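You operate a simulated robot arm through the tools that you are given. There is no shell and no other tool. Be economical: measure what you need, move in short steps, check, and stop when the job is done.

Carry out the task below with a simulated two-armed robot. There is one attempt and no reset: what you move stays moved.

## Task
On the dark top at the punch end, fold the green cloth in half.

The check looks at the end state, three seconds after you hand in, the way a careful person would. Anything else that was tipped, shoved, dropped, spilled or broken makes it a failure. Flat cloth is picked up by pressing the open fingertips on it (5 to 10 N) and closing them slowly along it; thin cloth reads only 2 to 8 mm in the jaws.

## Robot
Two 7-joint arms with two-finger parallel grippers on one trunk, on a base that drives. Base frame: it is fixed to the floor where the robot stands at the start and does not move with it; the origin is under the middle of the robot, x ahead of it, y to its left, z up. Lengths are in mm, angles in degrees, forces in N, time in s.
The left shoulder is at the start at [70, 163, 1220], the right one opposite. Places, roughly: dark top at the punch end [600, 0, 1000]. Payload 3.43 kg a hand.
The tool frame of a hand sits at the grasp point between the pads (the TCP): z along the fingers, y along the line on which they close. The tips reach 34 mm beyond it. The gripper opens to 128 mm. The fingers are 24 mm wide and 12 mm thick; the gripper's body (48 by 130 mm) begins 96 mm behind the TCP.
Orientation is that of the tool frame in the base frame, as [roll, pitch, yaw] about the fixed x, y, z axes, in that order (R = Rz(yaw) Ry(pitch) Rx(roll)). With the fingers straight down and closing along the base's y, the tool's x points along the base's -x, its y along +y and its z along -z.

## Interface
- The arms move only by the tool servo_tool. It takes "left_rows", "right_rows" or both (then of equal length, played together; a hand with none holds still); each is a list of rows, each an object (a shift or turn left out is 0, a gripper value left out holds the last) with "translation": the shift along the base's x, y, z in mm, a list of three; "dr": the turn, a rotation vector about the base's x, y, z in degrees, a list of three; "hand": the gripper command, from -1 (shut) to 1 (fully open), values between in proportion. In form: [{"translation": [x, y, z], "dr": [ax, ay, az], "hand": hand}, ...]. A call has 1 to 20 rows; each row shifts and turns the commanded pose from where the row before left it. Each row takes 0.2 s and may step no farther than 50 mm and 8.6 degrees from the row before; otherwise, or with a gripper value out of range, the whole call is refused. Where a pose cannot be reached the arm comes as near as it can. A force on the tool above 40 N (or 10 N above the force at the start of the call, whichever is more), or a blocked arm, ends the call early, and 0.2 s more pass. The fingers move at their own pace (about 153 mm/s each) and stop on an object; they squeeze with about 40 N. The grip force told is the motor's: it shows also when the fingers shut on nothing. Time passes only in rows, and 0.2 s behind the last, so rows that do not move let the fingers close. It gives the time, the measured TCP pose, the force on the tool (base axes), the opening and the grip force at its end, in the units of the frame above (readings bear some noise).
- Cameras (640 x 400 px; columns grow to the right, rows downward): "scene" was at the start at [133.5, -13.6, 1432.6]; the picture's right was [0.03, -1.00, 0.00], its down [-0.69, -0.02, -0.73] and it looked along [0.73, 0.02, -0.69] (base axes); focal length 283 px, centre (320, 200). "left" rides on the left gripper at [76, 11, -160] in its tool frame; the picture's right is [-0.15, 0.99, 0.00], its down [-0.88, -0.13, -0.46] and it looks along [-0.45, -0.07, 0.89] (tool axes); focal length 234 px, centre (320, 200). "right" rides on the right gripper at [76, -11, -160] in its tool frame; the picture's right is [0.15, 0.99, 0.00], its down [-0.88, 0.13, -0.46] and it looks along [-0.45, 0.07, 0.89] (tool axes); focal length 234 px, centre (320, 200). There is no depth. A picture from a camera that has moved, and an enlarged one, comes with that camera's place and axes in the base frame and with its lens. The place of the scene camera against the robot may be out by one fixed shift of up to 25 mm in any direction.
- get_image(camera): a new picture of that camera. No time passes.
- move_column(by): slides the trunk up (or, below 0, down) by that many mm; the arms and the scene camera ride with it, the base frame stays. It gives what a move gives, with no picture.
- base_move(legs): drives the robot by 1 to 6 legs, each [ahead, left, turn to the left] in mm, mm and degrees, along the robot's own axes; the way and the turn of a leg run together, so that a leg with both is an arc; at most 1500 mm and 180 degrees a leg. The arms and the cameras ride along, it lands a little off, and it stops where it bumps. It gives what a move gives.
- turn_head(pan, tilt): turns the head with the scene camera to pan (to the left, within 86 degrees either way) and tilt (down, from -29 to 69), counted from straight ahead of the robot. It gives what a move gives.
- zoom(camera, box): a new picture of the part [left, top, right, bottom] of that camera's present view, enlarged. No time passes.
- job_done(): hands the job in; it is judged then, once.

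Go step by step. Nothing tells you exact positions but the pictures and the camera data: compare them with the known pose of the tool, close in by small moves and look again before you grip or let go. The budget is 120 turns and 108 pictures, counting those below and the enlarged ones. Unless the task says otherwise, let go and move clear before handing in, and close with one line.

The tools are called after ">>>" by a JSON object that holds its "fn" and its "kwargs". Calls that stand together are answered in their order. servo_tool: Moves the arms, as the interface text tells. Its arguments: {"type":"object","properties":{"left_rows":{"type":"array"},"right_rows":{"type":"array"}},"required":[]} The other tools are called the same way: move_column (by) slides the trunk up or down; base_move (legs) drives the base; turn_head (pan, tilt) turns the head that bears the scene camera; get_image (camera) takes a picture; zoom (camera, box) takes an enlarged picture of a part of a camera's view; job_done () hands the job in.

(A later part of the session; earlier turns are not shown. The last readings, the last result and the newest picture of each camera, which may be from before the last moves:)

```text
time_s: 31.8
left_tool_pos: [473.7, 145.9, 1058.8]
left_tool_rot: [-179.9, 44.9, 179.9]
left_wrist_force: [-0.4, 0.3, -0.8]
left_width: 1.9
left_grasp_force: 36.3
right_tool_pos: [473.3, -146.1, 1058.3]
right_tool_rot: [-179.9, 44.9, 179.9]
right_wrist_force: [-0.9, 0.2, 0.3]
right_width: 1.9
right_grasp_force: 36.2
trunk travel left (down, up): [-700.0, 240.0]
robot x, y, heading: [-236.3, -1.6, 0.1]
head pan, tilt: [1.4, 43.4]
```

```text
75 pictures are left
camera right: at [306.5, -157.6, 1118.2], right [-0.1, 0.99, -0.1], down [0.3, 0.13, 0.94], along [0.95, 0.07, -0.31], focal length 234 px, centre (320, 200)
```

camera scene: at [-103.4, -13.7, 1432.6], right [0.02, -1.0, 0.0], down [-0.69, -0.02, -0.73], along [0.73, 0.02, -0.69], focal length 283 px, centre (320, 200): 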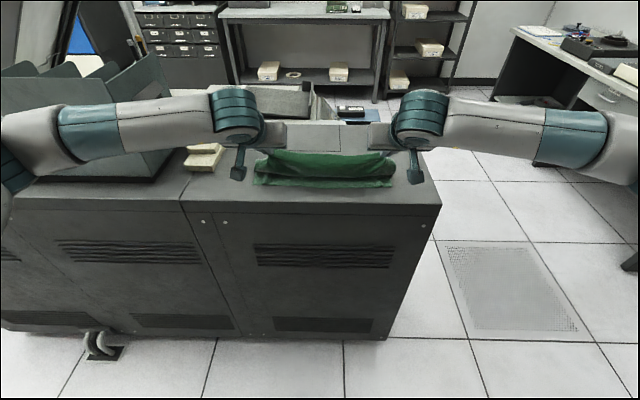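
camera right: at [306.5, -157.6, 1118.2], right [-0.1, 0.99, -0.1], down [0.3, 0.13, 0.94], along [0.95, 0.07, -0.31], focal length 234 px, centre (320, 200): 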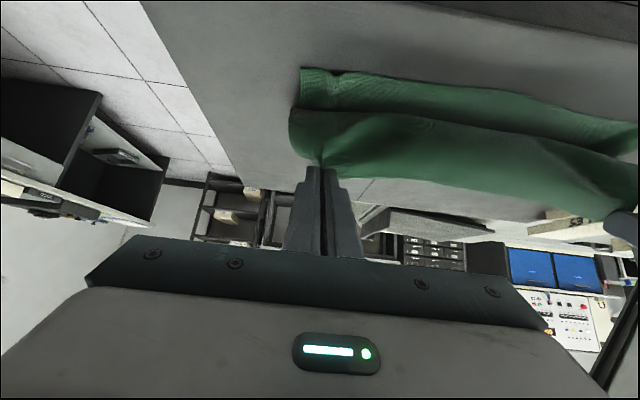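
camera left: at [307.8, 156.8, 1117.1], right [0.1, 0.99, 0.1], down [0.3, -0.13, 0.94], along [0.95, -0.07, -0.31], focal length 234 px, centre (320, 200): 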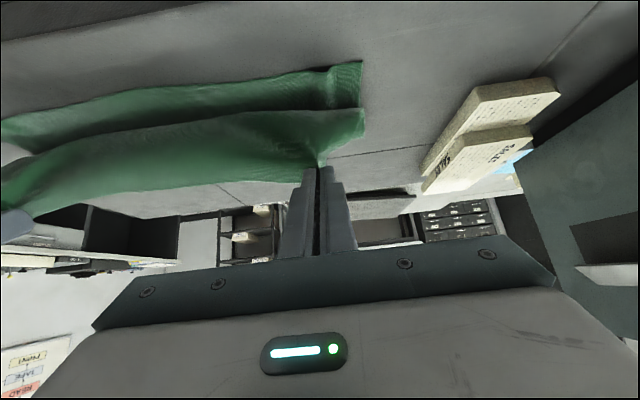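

The near edge hasn't moved. I'll continue the arc down and towards the near edge, pulling slightly taut.

>>> {"fn": "servo_tool", "kwargs": {"left_rows": [{"translation": [-14, 0, -10]}, {"translation": [-12, 0, -14]}, {"translation": [-7, 0, -18]}, {}, {}], "right_rows": [{"translation": [-14, 0, -10]}, {"translation": [-12, 0, -14]}, {"translation": [-7, 0, -18]}, {}, {}]}}

>>> {"fn": "get_image", "kwargs": {"camera": "scene"}}

>>> {"fn": "get_image", "kwargs": {"camera": "left"}}

>>> {"fn": "get_image", "kwargs": {"camera": "right"}}

```text
time_s: 33.0
left_tool_pos: [440.0, 146.3, 1016.7]
left_tool_rot: [-179.9, 44.8, -180.0]
left_wrist_force: [0.6, 0.8, -1.0]
left_width: 1.8
left_grasp_force: 37.2
right_tool_pos: [440.1, -145.2, 1016.7]
right_tool_rot: [-180.0, 44.9, 179.8]
right_wrist_force: [0.3, -0.7, 0.1]
right_width: 2.2
right_grasp_force: 36.4
trunk travel left (down, up): [-700.0, 240.0]
robot x, y, heading: [-236.7, 5.9, -0.1]
head pan, tilt: [1.4, 43.4]
```

```text
74 pictures are left
camera scene: at [-103.1, -13.7, 1432.6], right [0.02, -1.0, 0.0], down [-0.69, -0.02, -0.73], along [0.73, 0.02, -0.69], focal length 283 px, centre (320, 200)
```

scene: 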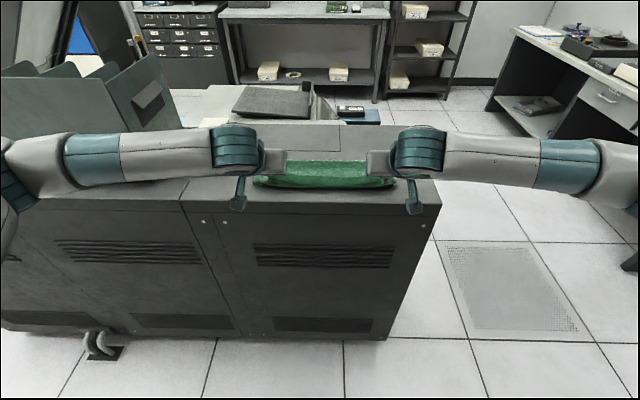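

```text
73 pictures are left
camera left: at [274.8, 157.1, 1074.8], right [0.1, 0.99, 0.1], down [0.3, -0.13, 0.94], along [0.95, -0.07, -0.31], focal length 234 px, centre (320, 200)
```

left: 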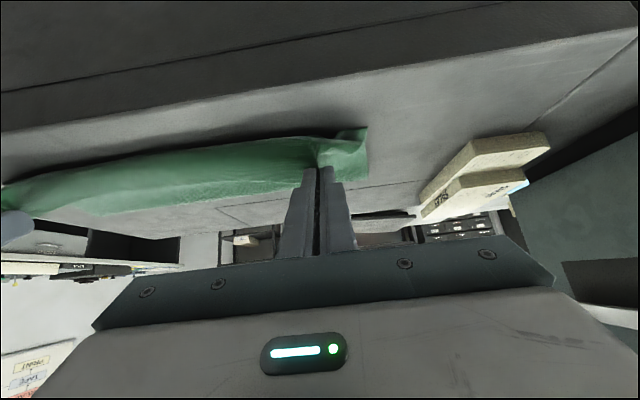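

```text
72 pictures are left
camera right: at [273.9, -157.4, 1076.8], right [-0.1, 0.99, -0.1], down [0.3, 0.13, 0.94], along [0.95, 0.07, -0.31], focal length 234 px, centre (320, 200)
```

right: 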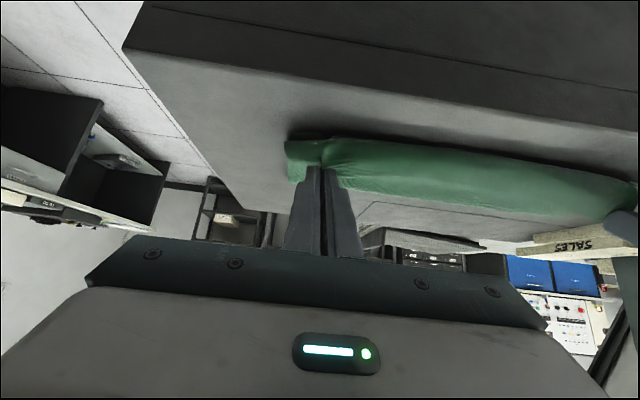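

The upper layer is now over the near edge. I'll lower it to just above the cloth.

>>> {"fn": "servo_tool", "kwargs": {"left_rows": [{"translation": [0, 0, -10]}, {"translation": [0, 0, -10]}, {"translation": [0, 0, -5]}, {}, {}], "right_rows": [{"translation": [0, 0, -10]}, {"translation": [0, 0, -10]}, {"translation": [0, 0, -5]}, {}, {}]}}

>>> {"fn": "get_image", "kwargs": {"camera": "scene"}}

>>> {"fn": "zoom", "kwargs": {"camera": "left", "box": [160, 60, 480, 260]}}

>>> {"fn": "zoom", "kwargs": {"camera": "right", "box": [160, 60, 480, 260]}}

```text
time_s: 34.2
left_tool_pos: [440.4, 145.7, 991.3]
left_tool_rot: [-179.9, 44.9, -180.0]
left_wrist_force: [1.4, 0.0, 0.3]
left_width: 2.0
left_grasp_force: 37.4
right_tool_pos: [440.3, -145.5, 990.6]
right_tool_rot: [-179.9, 44.9, 179.9]
right_wrist_force: [0.1, -0.7, 0.2]
right_width: 1.9
right_grasp_force: 36.2
trunk travel left (down, up): [-700.0, 240.0]
robot x, y, heading: [-238.5, 0.4, 0.2]
head pan, tilt: [1.4, 43.4]
```

```text
71 pictures are left
camera scene: at [-103.3, -13.7, 1432.6], right [0.02, -1.0, 0.0], down [-0.69, -0.02, -0.73], along [0.73, 0.02, -0.69], focal length 283 px, centre (320, 200)
```

scene: 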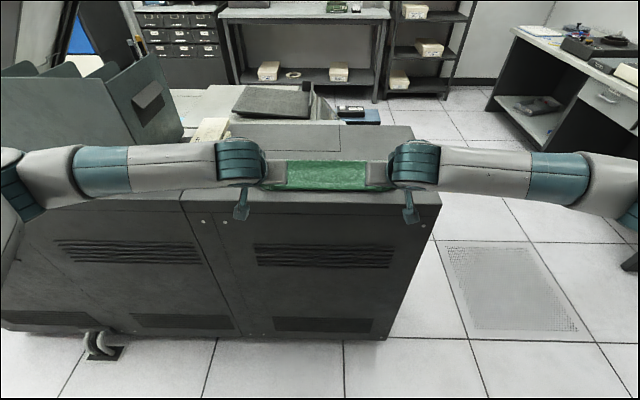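

```text
2.00 times, centred on (320, 160) of left
camera zoom: at [274.7, 156.8, 1049.9], right [0.1, 0.99, 0.1], down [0.3, -0.13, 0.94], along [0.95, -0.07, -0.31], focal length 468 px, centre (320, 280)
```

zoom: 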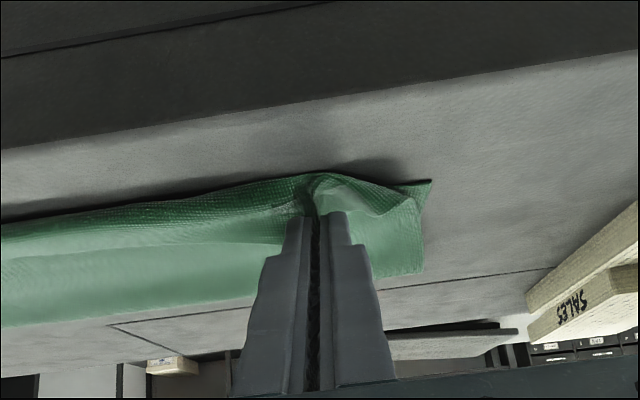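

```text
2.00 times, centred on (320, 160) of right
camera zoom: at [274.0, -157.4, 1051.2], right [-0.1, 0.99, -0.1], down [0.3, 0.13, 0.94], along [0.95, 0.07, -0.31], focal length 468 px, centre (320, 280)
```

zoom: 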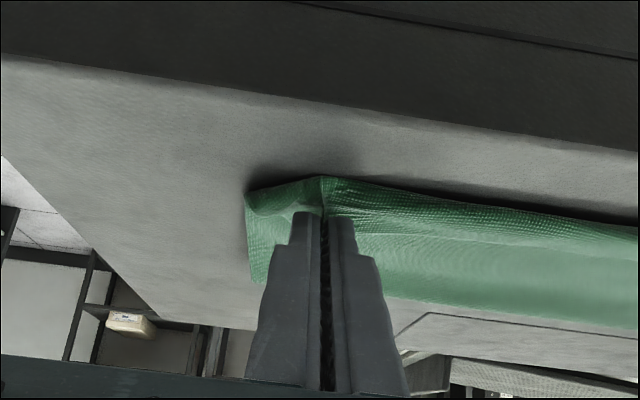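

The folded edge lies over the near edge and overhangs it by about 15–20 mm at the pinches. I'll move back 12 mm, lower to contact and open slowly.

>>> {"fn": "servo_tool", "kwargs": {"left_rows": [{"translation": [6, 0, 0]}, {"translation": [6, 0, -2]}, {"translation": [0, 0, -2]}, {}, {"hand": -0.9}, {"hand": -0.8}, {"hand": -0.7}, {"hand": -0.6}, {}, {}], "right_rows": [{"translation": [6, 0, 0]}, {"translation": [6, 0, -2]}, {"translation": [0, 0, -2]}, {}, {"hand": -0.9}, {"hand": -0.8}, {"hand": -0.7}, {"hand": -0.6}, {}, {}]}}

>>> {"fn": "zoom", "kwargs": {"camera": "left", "box": [160, 60, 480, 260]}}

>>> {"fn": "zoom", "kwargs": {"camera": "right", "box": [160, 60, 480, 260]}}

```text
time_s: 36.4
left_tool_pos: [452.4, 146.1, 989.1]
left_tool_rot: [180.0, 44.9, -180.0]
left_wrist_force: [0.4, -0.1, -0.5]
left_width: 25.4
left_grasp_force: 0.1
right_tool_pos: [452.9, -146.0, 989.0]
right_tool_rot: [180.0, 45.0, 179.8]
right_wrist_force: [-0.3, -0.2, -0.4]
right_width: 25.8
right_grasp_force: 0.2
trunk travel left (down, up): [-700.0, 240.0]
robot x, y, heading: [-235.0, -0.0, -0.1]
head pan, tilt: [1.4, 43.4]
```

```text
2.00 times, centred on (320, 160) of left
camera zoom: at [286.6, 156.6, 1045.9], right [0.1, 0.99, 0.1], down [0.3, -0.13, 0.94], along [0.95, -0.07, -0.31], focal length 468 px, centre (320, 280)
```

zoom: 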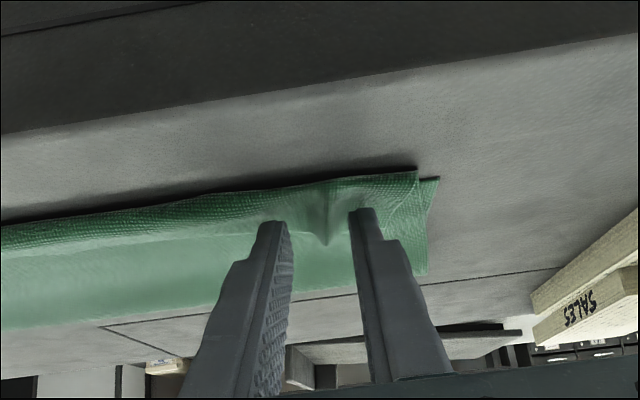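

```text
2.00 times, centred on (320, 160) of right
camera zoom: at [286.3, -158.1, 1047.3], right [-0.1, 0.99, -0.1], down [0.3, 0.13, 0.94], along [0.95, 0.07, -0.31], focal length 468 px, centre (320, 280)
```

zoom: 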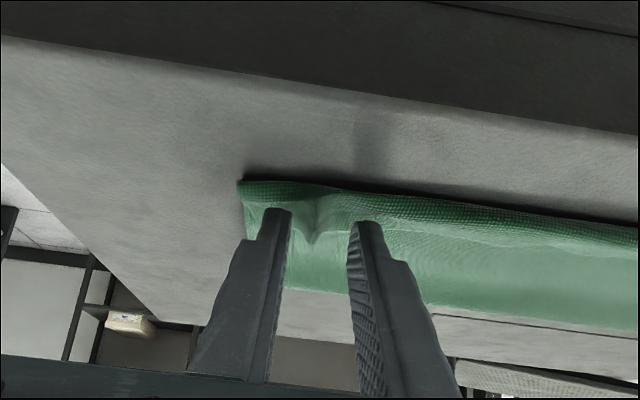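

The edge dropped into place neatly aligned with the near edge. I'll retract along the finger axis, untilt the hands and look.

>>> {"fn": "servo_tool", "kwargs": {"left_rows": [{"translation": [-8, 0, 10]}, {"translation": [-15, 0, 20]}, {"translation": [-15, 10, 30]}, {"translation": [0, 20, 40], "dr": [0, 7.5, 0]}, {"translation": [0, 20, 40], "dr": [0, 7.5, 0]}, {"translation": [0, 20, 40], "dr": [0, 7.5, 0]}, {"dr": [0, 7.5, 0]}, {"dr": [0, 7.5, 0]}, {"dr": [0, 7.5, 0]}, {}], "right_rows": [{"translation": [-8, 0, 10]}, {"translation": [-15, 0, 20]}, {"translation": [-15, -10, 30]}, {"translation": [0, -20, 40], "dr": [0, 7.5, 0]}, {"translation": [0, -20, 40], "dr": [0, 7.5, 0]}, {"translation": [0, -20, 40], "dr": [0, 7.5, 0]}, {"dr": [0, 7.5, 0]}, {"dr": [0, 7.5, 0]}, {"dr": [0, 7.5, 0]}, {}]}}

>>> {"fn": "get_image", "kwargs": {"camera": "scene"}}

>>> {"fn": "get_image", "kwargs": {"camera": "left"}}

>>> {"fn": "get_image", "kwargs": {"camera": "right"}}

```text
time_s: 38.6
left_tool_pos: [415.6, 215.8, 1168.2]
left_tool_rot: [-180.0, -0.3, 179.8]
left_wrist_force: [0.2, 0.8, -0.8]
left_width: 25.6
left_grasp_force: 0.0
right_tool_pos: [413.2, -216.4, 1168.3]
right_tool_rot: [179.9, -0.1, -180.0]
right_wrist_force: [-0.6, 0.5, -0.3]
right_width: 25.2
right_grasp_force: 0.1
trunk travel left (down, up): [-700.0, 240.0]
robot x, y, heading: [-234.2, -1.3, -0.1]
head pan, tilt: [1.4, 43.4]
```

```text
66 pictures are left
camera scene: at [-103.8, -13.7, 1432.7], right [0.02, -1.0, 0.0], down [-0.69, -0.02, -0.73], along [0.73, 0.02, -0.69], focal length 283 px, centre (320, 200)
```

scene: 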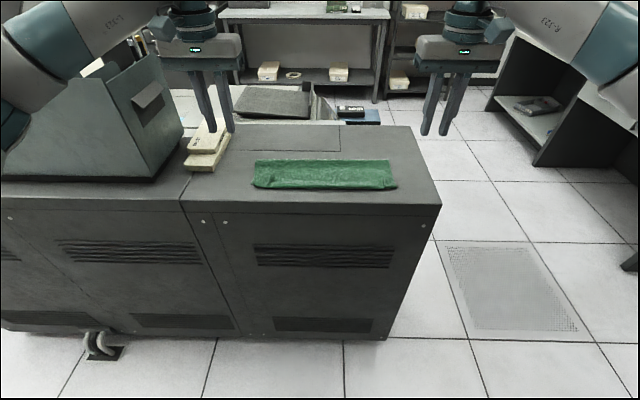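

```text
65 pictures are left
camera left: at [339.3, 226.9, 1326.6], right [0.15, 0.99, 0.0], down [0.88, -0.13, 0.45], along [0.45, -0.07, -0.89], focal length 234 px, centre (320, 200)
```

left: 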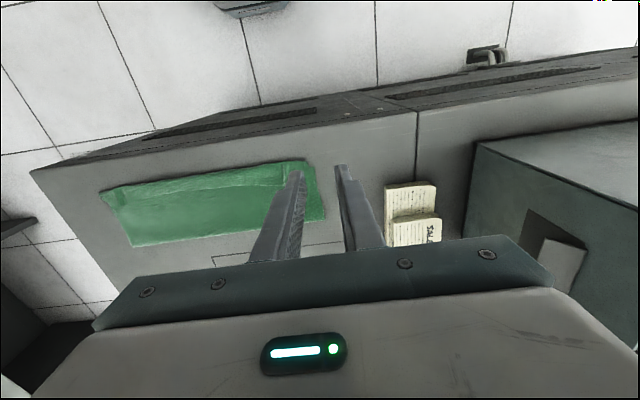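

```text
64 pictures are left
camera right: at [338.6, -227.8, 1328.3], right [-0.15, 0.99, 0.0], down [0.88, 0.13, 0.45], along [0.45, 0.07, -0.89], focal length 234 px, centre (320, 200)
```

right: 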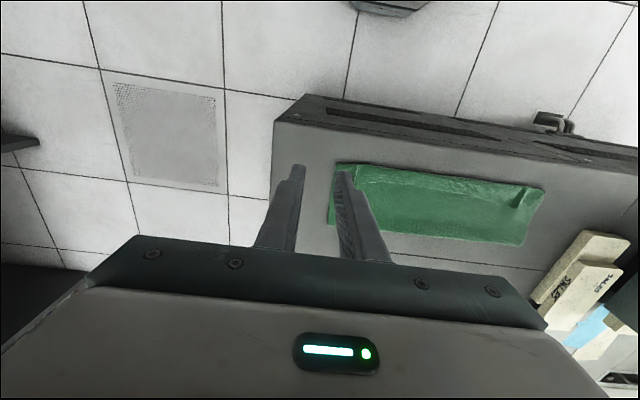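

>>> {"fn": "zoom", "kwargs": {"camera": "scene", "box": [230, 140, 420, 210]}}

>>> {"fn": "zoom", "kwargs": {"camera": "right", "box": [300, 130, 580, 280]}}

>>> {"fn": "zoom", "kwargs": {"camera": "left", "box": [80, 130, 360, 280]}}

```text
3.37 times, centred on (325, 175) of scene
camera zoom: at [-103.8, -13.7, 1432.7], right [0.02, -1.0, 0.0], down [-0.69, -0.02, -0.73], along [0.73, 0.02, -0.69], focal length 952 px, centre (303, 284)
```

zoom: 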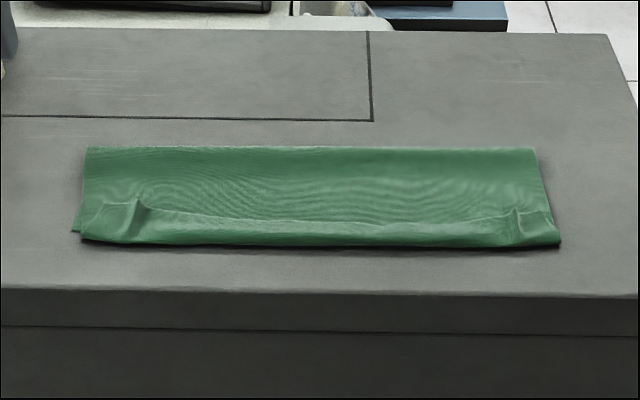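

```text
2.29 times, centred on (440, 205) of right
camera zoom: at [338.6, -227.8, 1328.3], right [-0.15, 0.99, 0.0], down [0.88, 0.13, 0.45], along [0.45, 0.07, -0.89], focal length 535 px, centre (46, 189)
```

zoom: 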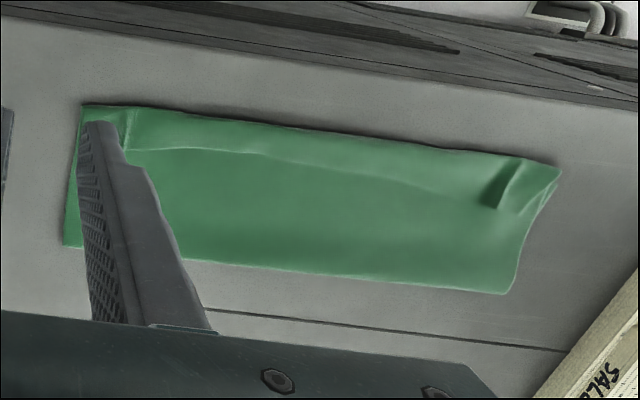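

```text
2.29 times, centred on (220, 205) of left
camera zoom: at [339.3, 226.9, 1326.6], right [0.15, 0.99, 0.0], down [0.88, -0.13, 0.45], along [0.45, -0.07, -0.89], focal length 535 px, centre (549, 189)
```

zoom: 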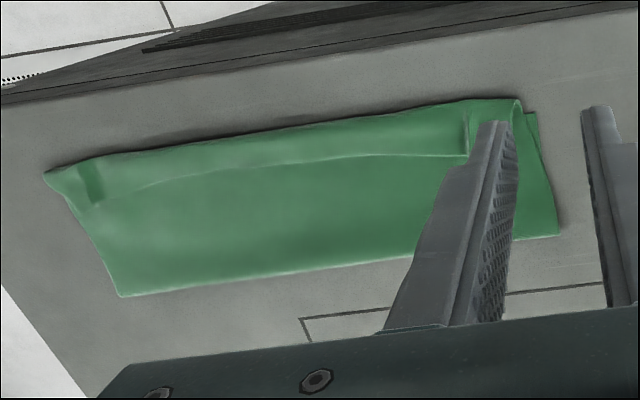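

The near 30 mm strip may be a turned-back lip rather than a bump, so I'll bring the left hand closer for a better look.

>>> {"fn": "servo_tool", "kwargs": {"left_rows": [{"translation": [0, -30, -25]}, {"translation": [0, -30, -25]}, {"translation": [0, -30, -25], "hand": 0.5}, {"translation": [0, -30, -25]}, {}]}}

>>> {"fn": "get_image", "kwargs": {"camera": "left"}}

>>> {"fn": "zoom", "kwargs": {"camera": "left", "box": [280, 120, 440, 220]}}

```text
time_s: 39.8
left_tool_pos: [414.3, 96.6, 1067.2]
left_tool_rot: [179.9, 0.0, 180.0]
left_wrist_force: [0.1, 0.3, 0.1]
left_width: 96.0
left_grasp_force: 0.2
right_tool_pos: [414.5, -215.3, 1168.0]
right_tool_rot: [-179.8, 0.0, 179.9]
right_wrist_force: [-0.4, -0.2, 0.4]
right_width: 25.6
right_grasp_force: 0.1
trunk travel left (down, up): [-700.0, 240.0]
robot x, y, heading: [-234.4, 0.8, -0.2]
head pan, tilt: [1.4, 43.4]
```

```text
60 pictures are left
camera left: at [339.3, 107.4, 1225.9], right [0.15, 0.99, 0.0], down [0.88, -0.13, 0.46], along [0.45, -0.07, -0.89], focal length 234 px, centre (320, 200)
```

left: 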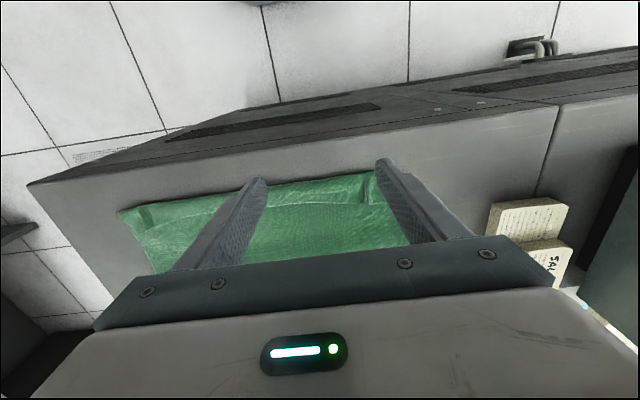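

```text
4.00 times, centred on (360, 170) of left
camera zoom: at [339.3, 107.4, 1225.9], right [0.15, 0.99, 0.0], down [0.88, -0.13, 0.46], along [0.45, -0.07, -0.89], focal length 937 px, centre (160, 320)
```

zoom: 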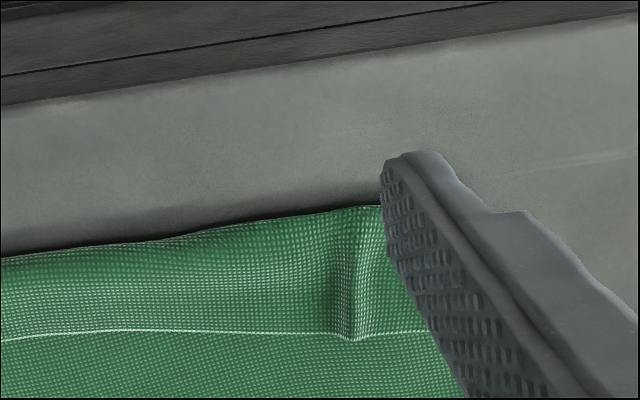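

It is a lip: the outer ~34 mm of the top layer is turned back, with its edge on top at x≈488 and standing rucks at y≈147 and y≈-142. I'll grip those rucks with the fingers tilted the other way, then rotate the hands back to flip the lip out. First I'll drive forward a bit and hover.

>>> {"fn": "base_move", "kwargs": {"legs": [[80, 0, 0]]}}

>>> {"fn": "servo_tool", "kwargs": {"left_rows": [{"translation": [2, 10, 0], "dr": [0, 8, 0], "hand": -0.5}, {"translation": [2, 10, 0], "dr": [0, 8, 0]}, {"translation": [2, 10, -8], "dr": [0, 8, 0]}, {"translation": [2, 10, -15], "dr": [0, 8, 0]}, {"translation": [1, 10, -15], "dr": [0, 8, 0]}, {"translation": [0, 0, 0]}, {}, {}], "right_rows": [{"translation": [2, 15, -25], "dr": [0, 8, 0], "hand": -0.5}, {"translation": [2, 15, -25], "dr": [0, 8, 0]}, {"translation": [2, 15, -25], "dr": [0, 8, 0]}, {"translation": [2, 15, -25], "dr": [0, 8, 0]}, {"translation": [1, 13, -25], "dr": [0, 8, 0]}, {"translation": [0, 0, -13]}, {}, {}]}}

>>> {"fn": "get_image", "kwargs": {"camera": "left"}}

>>> {"fn": "get_image", "kwargs": {"camera": "right"}}

>>> {"fn": "get_image", "kwargs": {"camera": "scene"}}

```text
time_s: 40.8
left_tool_pos: [494.4, 96.3, 1068.3]
left_tool_rot: [-180.0, 0.1, 179.9]
left_wrist_force: [0.6, 0.4, -0.1]
left_width: 96.0
left_grasp_force: 0.2
right_tool_pos: [494.5, -215.7, 1168.9]
right_tool_rot: [-180.0, 0.0, 179.9]
right_wrist_force: [0.3, -1.3, 0.2]
right_width: 25.5
right_grasp_force: 0.0
trunk travel left (down, up): [-700.0, 240.0]
robot x, y, heading: [-156.9, -1.9, -0.1]
head pan, tilt: [1.4, 43.4]
```

```text
time_s: 42.6
left_tool_pos: [504.9, 145.3, 1030.0]
left_tool_rot: [-179.9, -40.1, 180.0]
left_wrist_force: [-0.3, -0.1, 1.4]
left_width: 32.1
left_grasp_force: 0.0
right_tool_pos: [503.0, -142.9, 1029.9]
right_tool_rot: [-180.0, -40.1, 180.0]
right_wrist_force: [0.3, -0.1, -0.5]
right_width: 31.7
right_grasp_force: 0.0
trunk travel left (down, up): [-700.0, 240.0]
robot x, y, heading: [-155.5, -1.0, -0.1]
head pan, tilt: [1.4, 43.4]
```

```text
58 pictures are left
camera left: at [550.0, 156.5, 1198.9], right [0.11, 0.99, -0.1], down [0.97, -0.13, -0.22], along [-0.23, -0.07, -0.97], focal length 234 px, centre (320, 200)
```

left: 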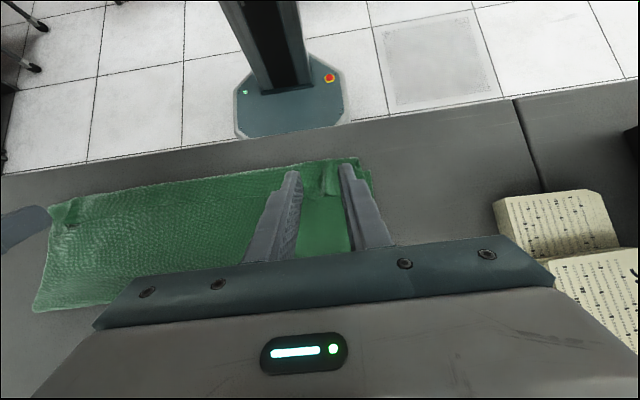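

```text
57 pictures are left
camera right: at [547.9, -155.2, 1201.7], right [-0.11, 0.99, 0.09], down [0.97, 0.13, -0.22], along [-0.23, 0.07, -0.97], focal length 234 px, centre (320, 200)
```

right: 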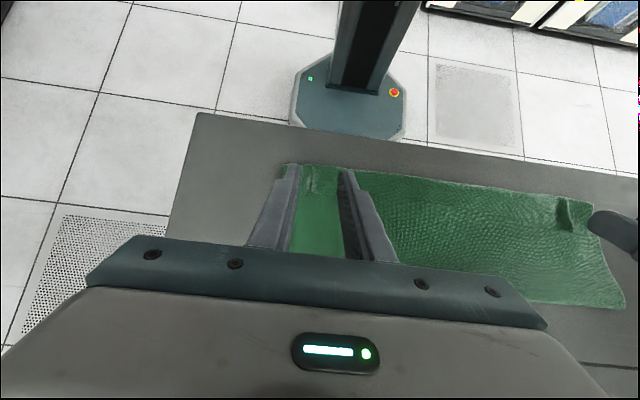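

```text
56 pictures are left
camera scene: at [-23.3, -13.8, 1432.6], right [0.02, -1.0, 0.0], down [-0.69, -0.02, -0.73], along [0.73, 0.02, -0.69], focal length 283 px, centre (320, 200)
```

scene: 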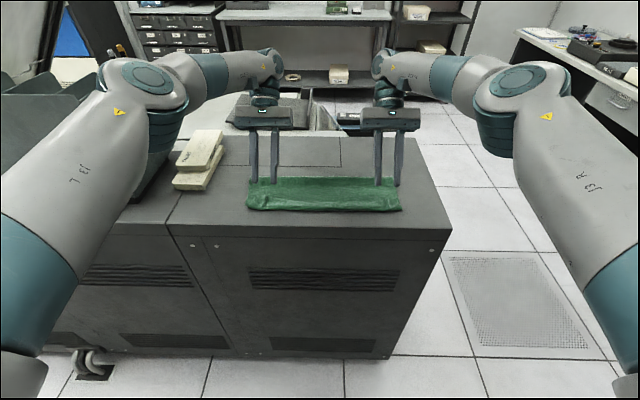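

The tilted pose is reached and I have a good view from behind. I'll zoom in on the lip and tips.

>>> {"fn": "zoom", "kwargs": {"camera": "left", "box": [240, 130, 400, 240]}}

>>> {"fn": "zoom", "kwargs": {"camera": "right", "box": [240, 130, 400, 240]}}

```text
3.64 times, centred on (320, 185) of left
camera zoom: at [550.0, 156.5, 1198.9], right [0.11, 0.99, -0.1], down [0.97, -0.13, -0.22], along [-0.23, -0.07, -0.97], focal length 852 px, centre (320, 254)
```

zoom: 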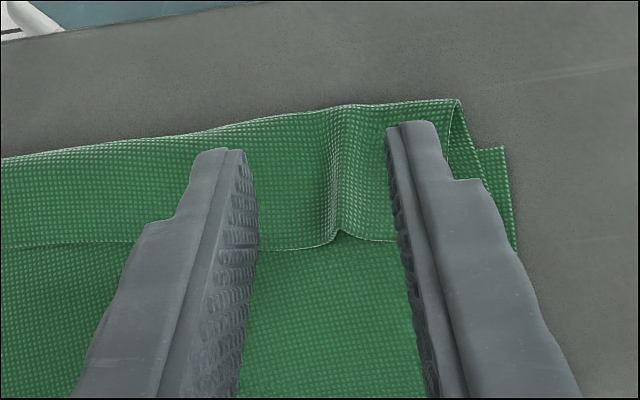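

```text
3.64 times, centred on (320, 185) of right
camera zoom: at [547.9, -155.2, 1201.7], right [-0.11, 0.99, 0.09], down [0.97, 0.13, -0.22], along [-0.23, 0.07, -0.97], focal length 852 px, centre (320, 254)
```

zoom: 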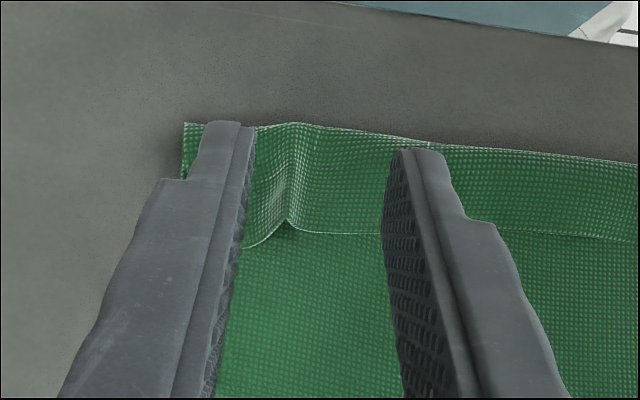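

The ruck edges are at (487, 145) on the left and (482, -148) on the right. I'll line up over them and descend towards light contact.

>>> {"fn": "servo_tool", "kwargs": {"left_rows": [{"translation": [-10, 1, -10]}, {"translation": [0, 0, -14]}, {"translation": [0, 0, -12]}, {}, {}], "right_rows": [{"translation": [-13, -5, -10]}, {"translation": [0, 0, -14]}, {"translation": [0, 0, -12]}, {}, {}]}}

>>> {"fn": "servo_tool", "kwargs": {"left_rows": [{"translation": [0, 0, -2]}, {"translation": [0, 0, -2]}, {}], "right_rows": [{"translation": [0, 0, -2]}, {"translation": [0, 0, -2]}, {}]}}

>>> {"fn": "zoom", "kwargs": {"camera": "left", "box": [240, 130, 400, 240]}}

>>> {"fn": "zoom", "kwargs": {"camera": "right", "box": [240, 130, 400, 240]}}

```text
time_s: 43.8
left_tool_pos: [495.0, 146.9, 991.9]
left_tool_rot: [-180.0, -40.2, 179.8]
left_wrist_force: [-0.3, 0.5, -0.7]
left_width: 31.9
left_grasp_force: 0.0
right_tool_pos: [490.1, -149.0, 994.1]
right_tool_rot: [-179.9, -40.2, 179.9]
right_wrist_force: [-0.3, -0.1, 0.0]
right_width: 31.8
right_grasp_force: 0.1
trunk travel left (down, up): [-700.0, 240.0]
robot x, y, heading: [-160.0, 1.5, 0.1]
head pan, tilt: [1.4, 43.4]
```

```text
time_s: 44.6
left_tool_pos: [494.4, 146.1, 990.5]
left_tool_rot: [179.9, -40.0, 179.9]
left_wrist_force: [-0.8, 0.9, 0.2]
left_width: 32.3
left_grasp_force: 0.1
right_tool_pos: [488.2, -148.0, 991.1]
right_tool_rot: [-179.9, -40.0, 179.9]
right_wrist_force: [0.8, 0.3, -0.1]
right_width: 31.9
right_grasp_force: 0.1
trunk travel left (down, up): [-700.0, 240.0]
robot x, y, heading: [-157.1, -1.9, -0.2]
head pan, tilt: [1.4, 43.4]
```

```text
3.64 times, centred on (320, 185) of left
camera zoom: at [538.9, 157.6, 1158.9], right [0.11, 0.99, -0.09], down [0.97, -0.13, -0.22], along [-0.23, -0.07, -0.97], focal length 852 px, centre (320, 254)
```

zoom: 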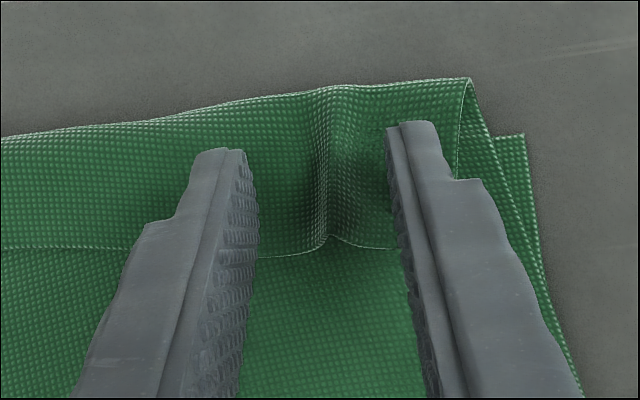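

```text
3.64 times, centred on (320, 185) of right
camera zoom: at [534.4, -160.2, 1161.6], right [-0.11, 0.99, 0.09], down [0.97, 0.13, -0.22], along [-0.23, 0.07, -0.97], focal length 852 px, centre (320, 254)
```

zoom: 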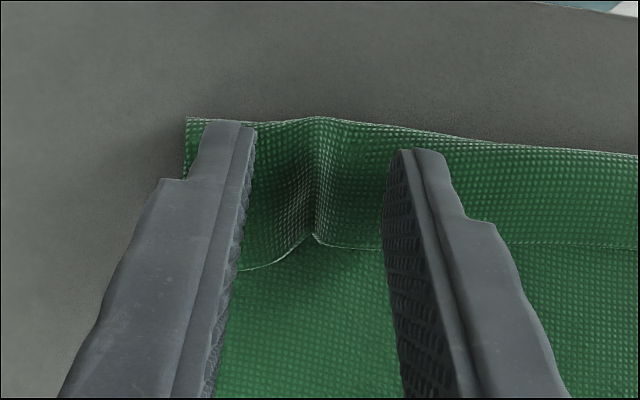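

The alignment is good. I'll go down in half-millimetre steps to light contact.

>>> {"fn": "servo_tool", "kwargs": {"left_rows": [{"translation": [0, 0, -1]}, {"translation": [0, 0, -1]}, {}], "right_rows": [{"translation": [0, 0, -1]}, {"translation": [0, 0, -1]}, {}]}}

>>> {"fn": "servo_tool", "kwargs": {"left_rows": [{"translation": [0, 0, -1]}, {}], "right_rows": [{"translation": [0, 0, -1]}, {}]}}

>>> {"fn": "servo_tool", "kwargs": {"left_rows": [{"translation": [0, 0, -1]}, {}], "right_rows": [{"translation": [0, 0, -1]}, {}]}}

```text
time_s: 45.4
left_tool_pos: [494.4, 146.4, 987.1]
left_tool_rot: [179.9, -40.2, 179.9]
left_wrist_force: [0.1, 0.3, 0.2]
left_width: 32.0
left_grasp_force: 0.0
right_tool_pos: [489.6, -148.0, 987.7]
right_tool_rot: [-179.8, -39.9, 179.9]
right_wrist_force: [0.1, 0.6, -0.7]
right_width: 32.0
right_grasp_force: 0.1
trunk travel left (down, up): [-700.0, 240.0]
robot x, y, heading: [-156.0, 2.6, -0.4]
head pan, tilt: [1.4, 43.4]
```

```text
time_s: 46.0
left_tool_pos: [494.5, 147.1, 986.7]
left_tool_rot: [180.0, -40.1, 180.0]
left_wrist_force: [1.7, -0.4, 1.2]
left_width: 32.1
left_grasp_force: 0.1
right_tool_pos: [490.9, -147.9, 987.1]
right_tool_rot: [-179.9, -40.0, 179.9]
right_wrist_force: [0.3, -0.4, 0.5]
right_width: 32.0
right_grasp_force: 0.1
trunk travel left (down, up): [-700.0, 240.0]
robot x, y, heading: [-158.8, -1.4, -0.0]
head pan, tilt: [1.4, 43.4]
```

```text
time_s: 46.6
left_tool_pos: [493.8, 145.5, 987.5]
left_tool_rot: [-180.0, -39.9, 179.9]
left_wrist_force: [0.8, -0.6, 4.2]
left_width: 32.0
left_grasp_force: 0.1
right_tool_pos: [490.2, -147.7, 988.3]
right_tool_rot: [-179.9, -40.0, 179.9]
right_wrist_force: [1.4, 0.4, 4.4]
right_width: 32.1
right_grasp_force: 0.0
trunk travel left (down, up): [-700.0, 240.0]
robot x, y, heading: [-154.7, 3.6, -0.4]
head pan, tilt: [1.4, 43.4]
```

Contact is light at about 4 N on each hand. I'll close slowly on the rucks.

>>> {"fn": "servo_tool", "kwargs": {"left_rows": [{"hand": -0.56}, {"hand": -0.62}, {"hand": -0.68}, {"hand": -0.74}, {"hand": -0.8}, {"hand": -0.86}, {"hand": -0.92}, {"hand": -1}, {"hand": -1}, {"hand": -1}], "right_rows": [{"hand": -0.56}, {"hand": -0.62}, {"hand": -0.68}, {"hand": -0.74}, {"hand": -0.8}, {"hand": -0.86}, {"hand": -0.92}, {"hand": -1}, {"hand": -1}, {"hand": -1}]}}

>>> {"fn": "servo_tool", "kwargs": {"left_rows": [{"translation": [0, 0, 6]}, {"translation": [0, 0, 10]}, {}], "right_rows": [{"translation": [0, 0, 6]}, {"translation": [0, 0, 10]}, {}]}}

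>>> {"fn": "zoom", "kwargs": {"camera": "left", "box": [220, 120, 420, 245]}}

>>> {"fn": "zoom", "kwargs": {"camera": "right", "box": [220, 120, 420, 245]}}

>>> {"fn": "zoom", "kwargs": {"camera": "scene", "box": [220, 100, 440, 240]}}

```text
time_s: 48.8
left_tool_pos: [493.6, 147.4, 986.4]
left_tool_rot: [-179.9, -40.0, 179.9]
left_wrist_force: [0.5, -4.8, 5.3]
left_width: 2.5
left_grasp_force: 37.0
right_tool_pos: [489.0, -148.2, 986.7]
right_tool_rot: [-179.9, -40.0, -180.0]
right_wrist_force: [-0.3, 3.2, 3.9]
right_width: 2.2
right_grasp_force: 37.3
trunk travel left (down, up): [-700.0, 240.0]
robot x, y, heading: [-157.1, 0.1, 0.0]
head pan, tilt: [1.4, 43.4]
```

```text
time_s: 49.6
left_tool_pos: [495.3, 146.9, 1001.1]
left_tool_rot: [-180.0, -40.1, 179.8]
left_wrist_force: [-0.1, -3.7, -0.1]
left_width: 2.5
left_grasp_force: 37.2
right_tool_pos: [490.2, -148.5, 1000.5]
right_tool_rot: [-179.9, -40.1, 179.9]
right_wrist_force: [0.1, 3.9, -0.4]
right_width: 2.3
right_grasp_force: 36.9
trunk travel left (down, up): [-700.0, 240.0]
robot x, y, heading: [-159.3, 0.5, 0.2]
head pan, tilt: [1.4, 43.4]
```

```text
3.20 times, centred on (320, 182) of left
camera zoom: at [539.8, 157.5, 1170.3], right [0.11, 0.99, -0.1], down [0.97, -0.13, -0.22], along [-0.23, -0.07, -0.97], focal length 749 px, centre (320, 256)
```

zoom: 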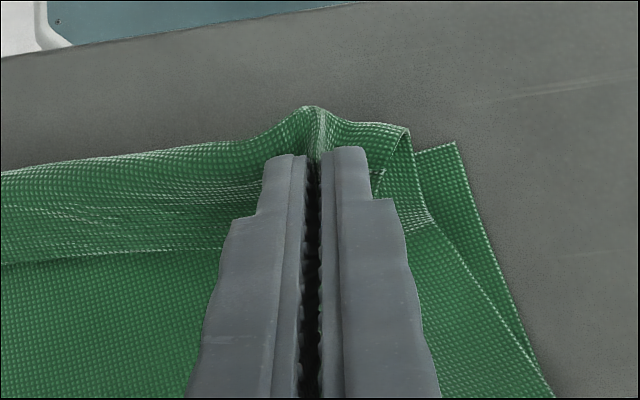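

```text
3.20 times, centred on (320, 182) of right
camera zoom: at [535.1, -160.0, 1172.6], right [-0.11, 0.99, 0.09], down [0.97, 0.13, -0.22], along [-0.23, 0.07, -0.97], focal length 749 px, centre (320, 256)
```

zoom: 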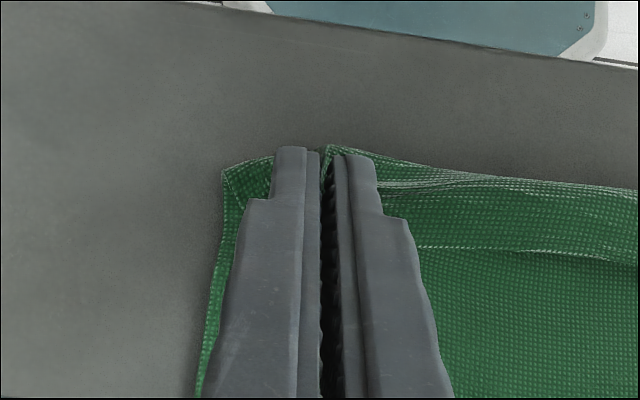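

```text
2.86 times, centred on (330, 170) of scene
camera zoom: at [-22.8, -13.8, 1432.5], right [0.02, -1.0, 0.0], down [-0.69, -0.02, -0.73], along [0.73, 0.02, -0.69], focal length 808 px, centre (291, 286)
```

zoom: 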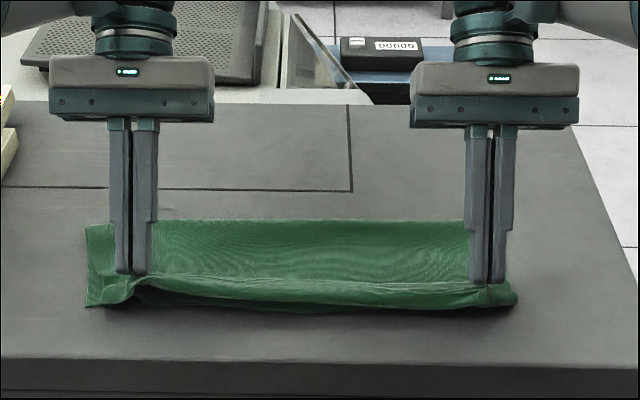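

Both lip rucks are held. I'll lift, bring the edge back over the middle of the cloth and rotate the hands from +40° to -50°, so the edge strip ends up pointing up and slightly towards me.

>>> {"fn": "servo_tool", "kwargs": {"left_rows": [{"translation": [2, -3, 12], "dr": [0, -7.5, 0]}, {"translation": [5, 0, 10], "dr": [0, -7.5, 0]}, {"translation": [7, 0, 8], "dr": [0, -7.5, 0]}, {"translation": [7, 0, 8], "dr": [0, -7.5, 0]}, {"translation": [7, 0, 8], "dr": [0, -7.5, 0]}, {"translation": [7, 0, 8], "dr": [0, -7.5, 0]}, {"translation": [7, 0, 8], "dr": [0, -7.5, 0]}, {"translation": [7, 0, 8], "dr": [0, -7.5, 0]}, {"translation": [7, 0, 8], "dr": [0, -7.5, 0]}, {"translation": [7, 0, 6], "dr": [0, -7.5, 0]}, {"translation": [7, 0, 6], "dr": [0, -7.5, 0]}, {"translation": [7, 0, 6], "dr": [0, -7.5, 0]}, {}, {}], "right_rows": [{"translation": [3, 3, 12], "dr": [0, -7.5, 0]}, {"translation": [7, 0, 10], "dr": [0, -7.5, 0]}, {"translation": [9, 0, 8], "dr": [0, -7.5, 0]}, {"translation": [7, 0, 8], "dr": [0, -7.5, 0]}, {"translation": [7, 0, 8], "dr": [0, -7.5, 0]}, {"translation": [7, 0, 8], "dr": [0, -7.5, 0]}, {"translation": [7, 0, 8], "dr": [0, -7.5, 0]}, {"translation": [7, 0, 8], "dr": [0, -7.5, 0]}, {"translation": [7, 0, 8], "dr": [0, -7.5, 0]}, {"translation": [7, 0, 6], "dr": [0, -7.5, 0]}, {"translation": [7, 0, 6], "dr": [0, -7.5, 0]}, {"translation": [7, 0, 6], "dr": [0, -7.5, 0]}, {}, {}]}}

>>> {"fn": "get_image", "kwargs": {"camera": "left"}}

>>> {"fn": "get_image", "kwargs": {"camera": "right"}}

>>> {"fn": "zoom", "kwargs": {"camera": "scene", "box": [200, 80, 440, 240]}}

```text
time_s: 52.6
left_tool_pos: [570.4, 143.7, 1096.7]
left_tool_rot: [-180.0, 50.0, 179.8]
left_wrist_force: [-0.7, -0.9, 0.1]
left_width: 2.4
left_grasp_force: 37.3
right_tool_pos: [573.0, -144.6, 1098.7]
right_tool_rot: [179.9, 50.0, 180.0]
right_wrist_force: [0.5, 1.3, 0.6]
right_width: 2.1
right_grasp_force: 36.4
trunk travel left (down, up): [-700.0, 240.0]
robot x, y, heading: [-156.5, -1.1, -0.2]
head pan, tilt: [1.4, 43.4]
```

```text
48 pictures are left
camera left: at [400.6, 154.6, 1140.4], right [0.09, 0.99, 0.11], down [0.22, -0.13, 0.97], along [0.97, -0.07, -0.23], focal length 234 px, centre (320, 200)
```

left: 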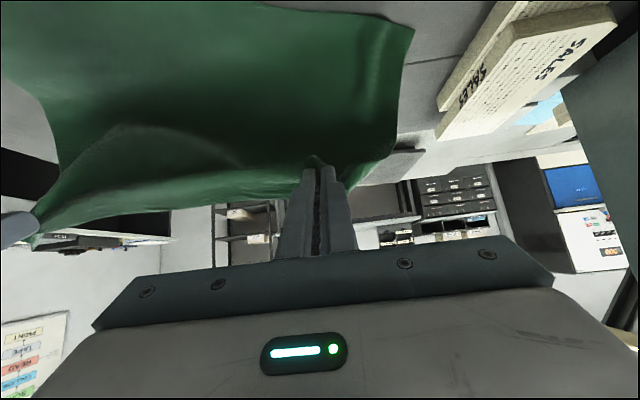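

```text
47 pictures are left
camera right: at [401.4, -157.1, 1143.1], right [-0.09, 0.99, -0.11], down [0.22, 0.13, 0.97], along [0.97, 0.07, -0.23], focal length 234 px, centre (320, 200)
```

right: 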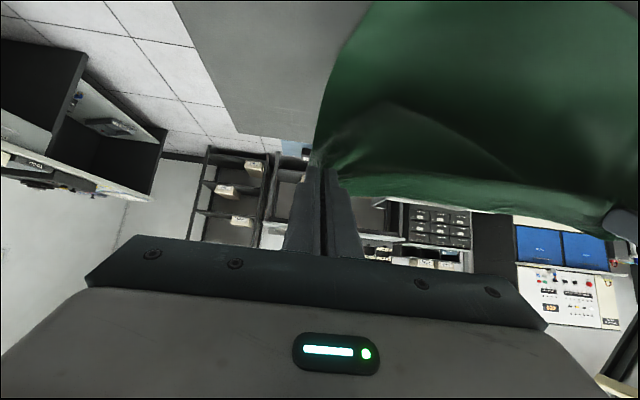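

```text
2.50 times, centred on (320, 160) of scene
camera zoom: at [-23.6, -13.8, 1432.6], right [0.02, -1.0, 0.0], down [-0.69, -0.02, -0.73], along [0.73, 0.02, -0.69], focal length 707 px, centre (320, 300)
```

zoom: 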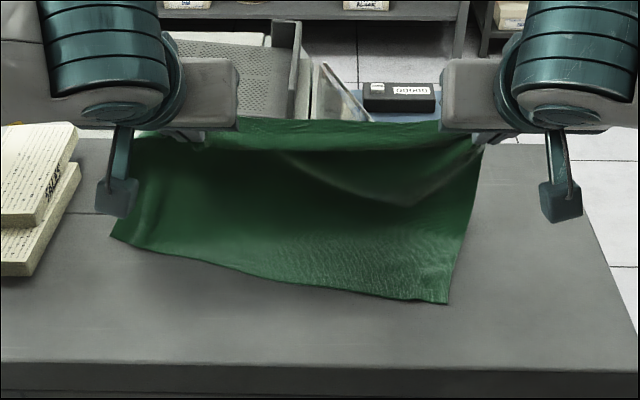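

The lower layer was dragged along, so a grip may have caught more than the lip. I'll raise the hands to see what is held.

>>> {"fn": "servo_tool", "kwargs": {"left_rows": [{"translation": [0, 0, 30]}, {"translation": [0, 0, 30]}, {"translation": [0, 0, 30]}, {"translation": [0, 0, 30]}, {}, {}], "right_rows": [{"translation": [0, 0, 30]}, {"translation": [0, 0, 30]}, {"translation": [0, 0, 30]}, {"translation": [0, 0, 30]}, {}, {}]}}

>>> {"fn": "get_image", "kwargs": {"camera": "scene"}}

>>> {"fn": "get_image", "kwargs": {"camera": "left"}}

>>> {"fn": "get_image", "kwargs": {"camera": "right"}}

```text
time_s: 54.0
left_tool_pos: [571.1, 144.3, 1218.2]
left_tool_rot: [179.9, 50.0, 179.8]
left_wrist_force: [0.5, -0.6, -1.0]
left_width: 2.5
left_grasp_force: 37.0
right_tool_pos: [571.8, -145.9, 1218.6]
right_tool_rot: [180.0, 50.1, 179.9]
right_wrist_force: [0.3, -0.2, 0.4]
right_width: 2.3
right_grasp_force: 37.0
trunk travel left (down, up): [-700.0, 240.0]
robot x, y, heading: [-160.4, 1.5, -0.1]
head pan, tilt: [1.4, 43.4]
```

```text
45 pictures are left
camera scene: at [-23.7, -13.8, 1432.6], right [0.02, -1.0, 0.0], down [-0.69, -0.02, -0.73], along [0.73, 0.02, -0.69], focal length 283 px, centre (320, 200)
```

scene: 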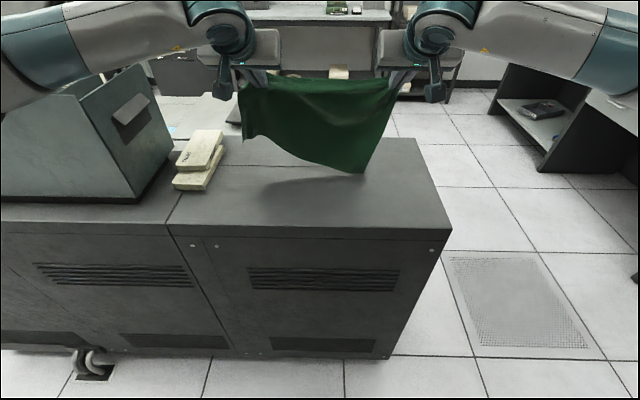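

```text
44 pictures are left
camera left: at [400.5, 154.5, 1261.3], right [0.09, 0.99, 0.11], down [0.22, -0.13, 0.97], along [0.97, -0.07, -0.23], focal length 234 px, centre (320, 200)
```

left: 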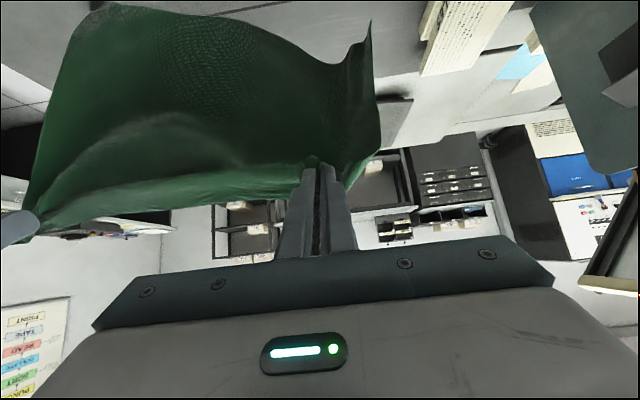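

```text
43 pictures are left
camera right: at [401.3, -157.2, 1262.8], right [-0.09, 0.99, -0.11], down [0.22, 0.13, 0.97], along [0.97, 0.07, -0.23], focal length 234 px, centre (320, 200)
```

right: 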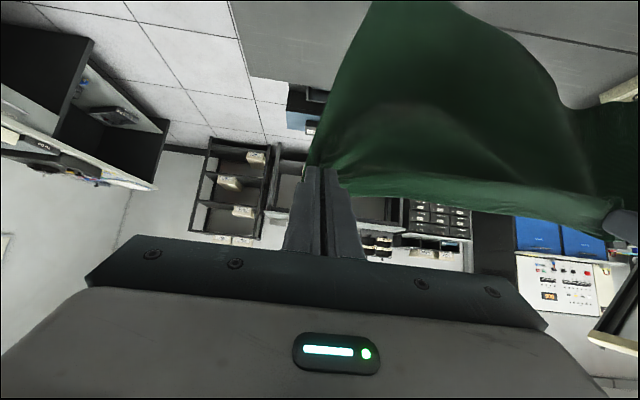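

The left hand has pinched both layers, while the right holds only the far edge. I'll lay the cloth back out flat, starting by swinging it towards the near side with the near edge hanging at table height.

>>> {"fn": "servo_tool", "kwargs": {"left_rows": [{"translation": [-25, 0, 0]}, {"translation": [-25, 0, 0]}, {"translation": [-25, 0, 0]}, {"translation": [-25, 0, 0]}, {"translation": [-20, 0, 0]}, {}, {}, {}], "right_rows": [{"translation": [-25, 0, 0]}, {"translation": [-25, 0, 0]}, {"translation": [-25, 0, 0]}, {"translation": [-25, 0, 0]}, {"translation": [-20, 0, 0]}, {}, {}, {}]}}

>>> {"fn": "servo_tool", "kwargs": {"left_rows": [{"translation": [10, 0, -12], "dr": [0, 6, 0]}, {"translation": [22, 0, -6], "dr": [0, 6, 0]}, {"translation": [28, 0, -8], "dr": [0, 6, 0]}, {"translation": [30, 0, -10], "dr": [0, 6, 0]}, {"translation": [32, 0, -12], "dr": [0, 6, 0]}, {"translation": [32, 0, -20], "dr": [0, 6, 0]}, {"translation": [32, 0, -22], "dr": [0, 6, 0]}, {"translation": [30, 0, -25], "dr": [0, 6, 0]}, {"translation": [26, 0, -25], "dr": [0, 2, 0]}, {"translation": [20, 0, -28]}, {"translation": [12, 0, -25]}, {"translation": [6, 0, -20]}, {}], "right_rows": [{"translation": [10, 0, -12], "dr": [0, 6, 0]}, {"translation": [22, 0, -6], "dr": [0, 6, 0]}, {"translation": [28, 0, -8], "dr": [0, 6, 0]}, {"translation": [30, 0, -10], "dr": [0, 6, 0]}, {"translation": [32, 0, -12], "dr": [0, 6, 0]}, {"translation": [32, 0, -20], "dr": [0, 6, 0]}, {"translation": [32, 0, -22], "dr": [0, 6, 0]}, {"translation": [30, 0, -25], "dr": [0, 6, 0]}, {"translation": [26, 0, -25], "dr": [0, 2, 0]}, {"translation": [20, 0, -28]}, {"translation": [12, 0, -25]}, {"translation": [6, 0, -20]}, {}]}}

>>> {"fn": "get_image", "kwargs": {"camera": "scene"}}

>>> {"fn": "get_image", "kwargs": {"camera": "left"}}

```text
time_s: 55.8
left_tool_pos: [450.8, 142.7, 1218.5]
left_tool_rot: [180.0, 49.9, 179.9]
left_wrist_force: [0.3, 0.7, 0.2]
left_width: 2.4
left_grasp_force: 37.2
right_tool_pos: [451.9, -144.4, 1219.5]
right_tool_rot: [179.9, 50.0, 179.9]
right_wrist_force: [0.1, 1.0, 0.1]
right_width: 2.3
right_grasp_force: 37.1
trunk travel left (down, up): [-700.0, 240.0]
robot x, y, heading: [-154.7, 1.0, -0.1]
head pan, tilt: [1.4, 43.4]
```

```text
time_s: 58.6
left_tool_pos: [675.9, 157.2, 1002.5]
left_tool_rot: [-179.8, 0.1, 179.8]
left_wrist_force: [-0.6, -22.9, 0.4]
left_width: 2.4
left_grasp_force: 37.3
left hand out of reach, approached as far as the arm can: row 9, 10, 11, 12
right_tool_pos: [676.5, -160.5, 1009.6]
right_tool_rot: [179.9, 0.0, -180.0]
right_wrist_force: [1.1, 22.7, 0.2]
right_width: 2.1
right_grasp_force: 36.9
right hand out of reach, approached as far as the arm can: row 9, 10, 11, 12
trunk travel left (down, up): [-700.0, 240.0]
robot x, y, heading: [-159.1, 2.1, 0.0]
head pan, tilt: [1.4, 43.4]
```

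```text
42 pictures are left
camera scene: at [-24.4, -14.7, 1432.7], right [0.02, -1.0, 0.0], down [-0.69, -0.02, -0.73], along [0.73, 0.02, -0.69], focal length 283 px, centre (320, 200)
```

scene: 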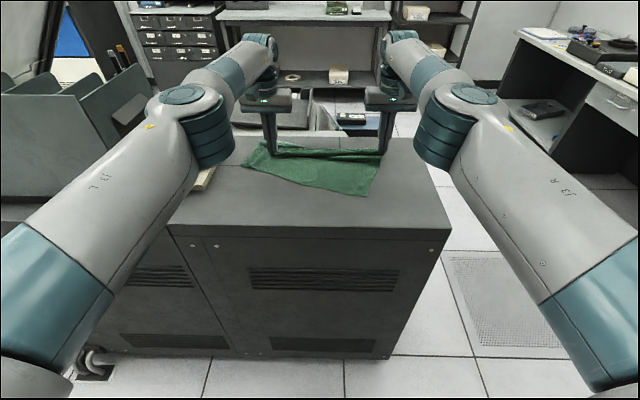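

```text
41 pictures are left
camera left: at [600.2, 167.3, 1160.5], right [0.15, 0.99, 0.0], down [0.88, -0.13, 0.46], along [0.45, -0.07, -0.89], focal length 234 px, centre (320, 200)
```

left: 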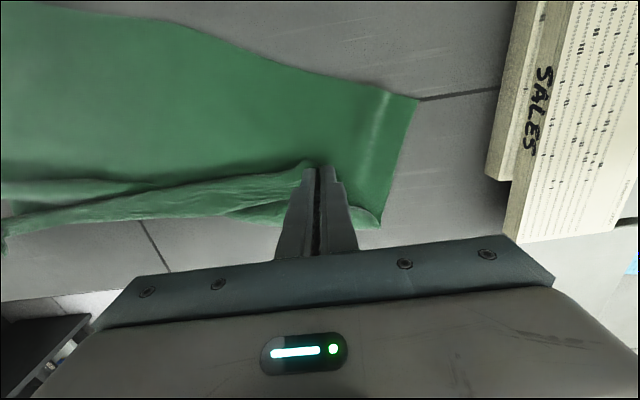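

The arms ran out of reach at x≈676 and the cloth is taut between the hands. I'll ease inward, lower, and release the left hand only to free its double pinch.

>>> {"fn": "servo_tool", "kwargs": {"left_rows": [{"translation": [-30, 0, 0]}, {"translation": [-30, 0, -6]}, {"translation": [0, 0, -6]}, {}, {}], "right_rows": [{"translation": [-30, 0, 0]}, {"translation": [-30, 0, -6]}, {"translation": [0, 0, -6]}, {}, {}]}}

```text
time_s: 59.8
left_tool_pos: [675.0, 155.1, 995.9]
left_tool_rot: [-179.9, -0.1, -180.0]
left_wrist_force: [-1.0, -10.2, 0.9]
left_width: 2.2
left_grasp_force: 37.3
left hand out of reach, approached as far as the arm can: row 1, 2
right_tool_pos: [673.2, -158.4, 1003.1]
right_tool_rot: [-179.9, -0.1, 180.0]
right_wrist_force: [0.1, 10.4, -0.3]
right_width: 2.0
right_grasp_force: 37.5
right hand out of reach, approached as far as the arm can: row 1, 2
trunk travel left (down, up): [-700.0, 240.0]
robot x, y, heading: [-156.8, -4.0, -0.4]
head pan, tilt: [1.4, 43.4]
```

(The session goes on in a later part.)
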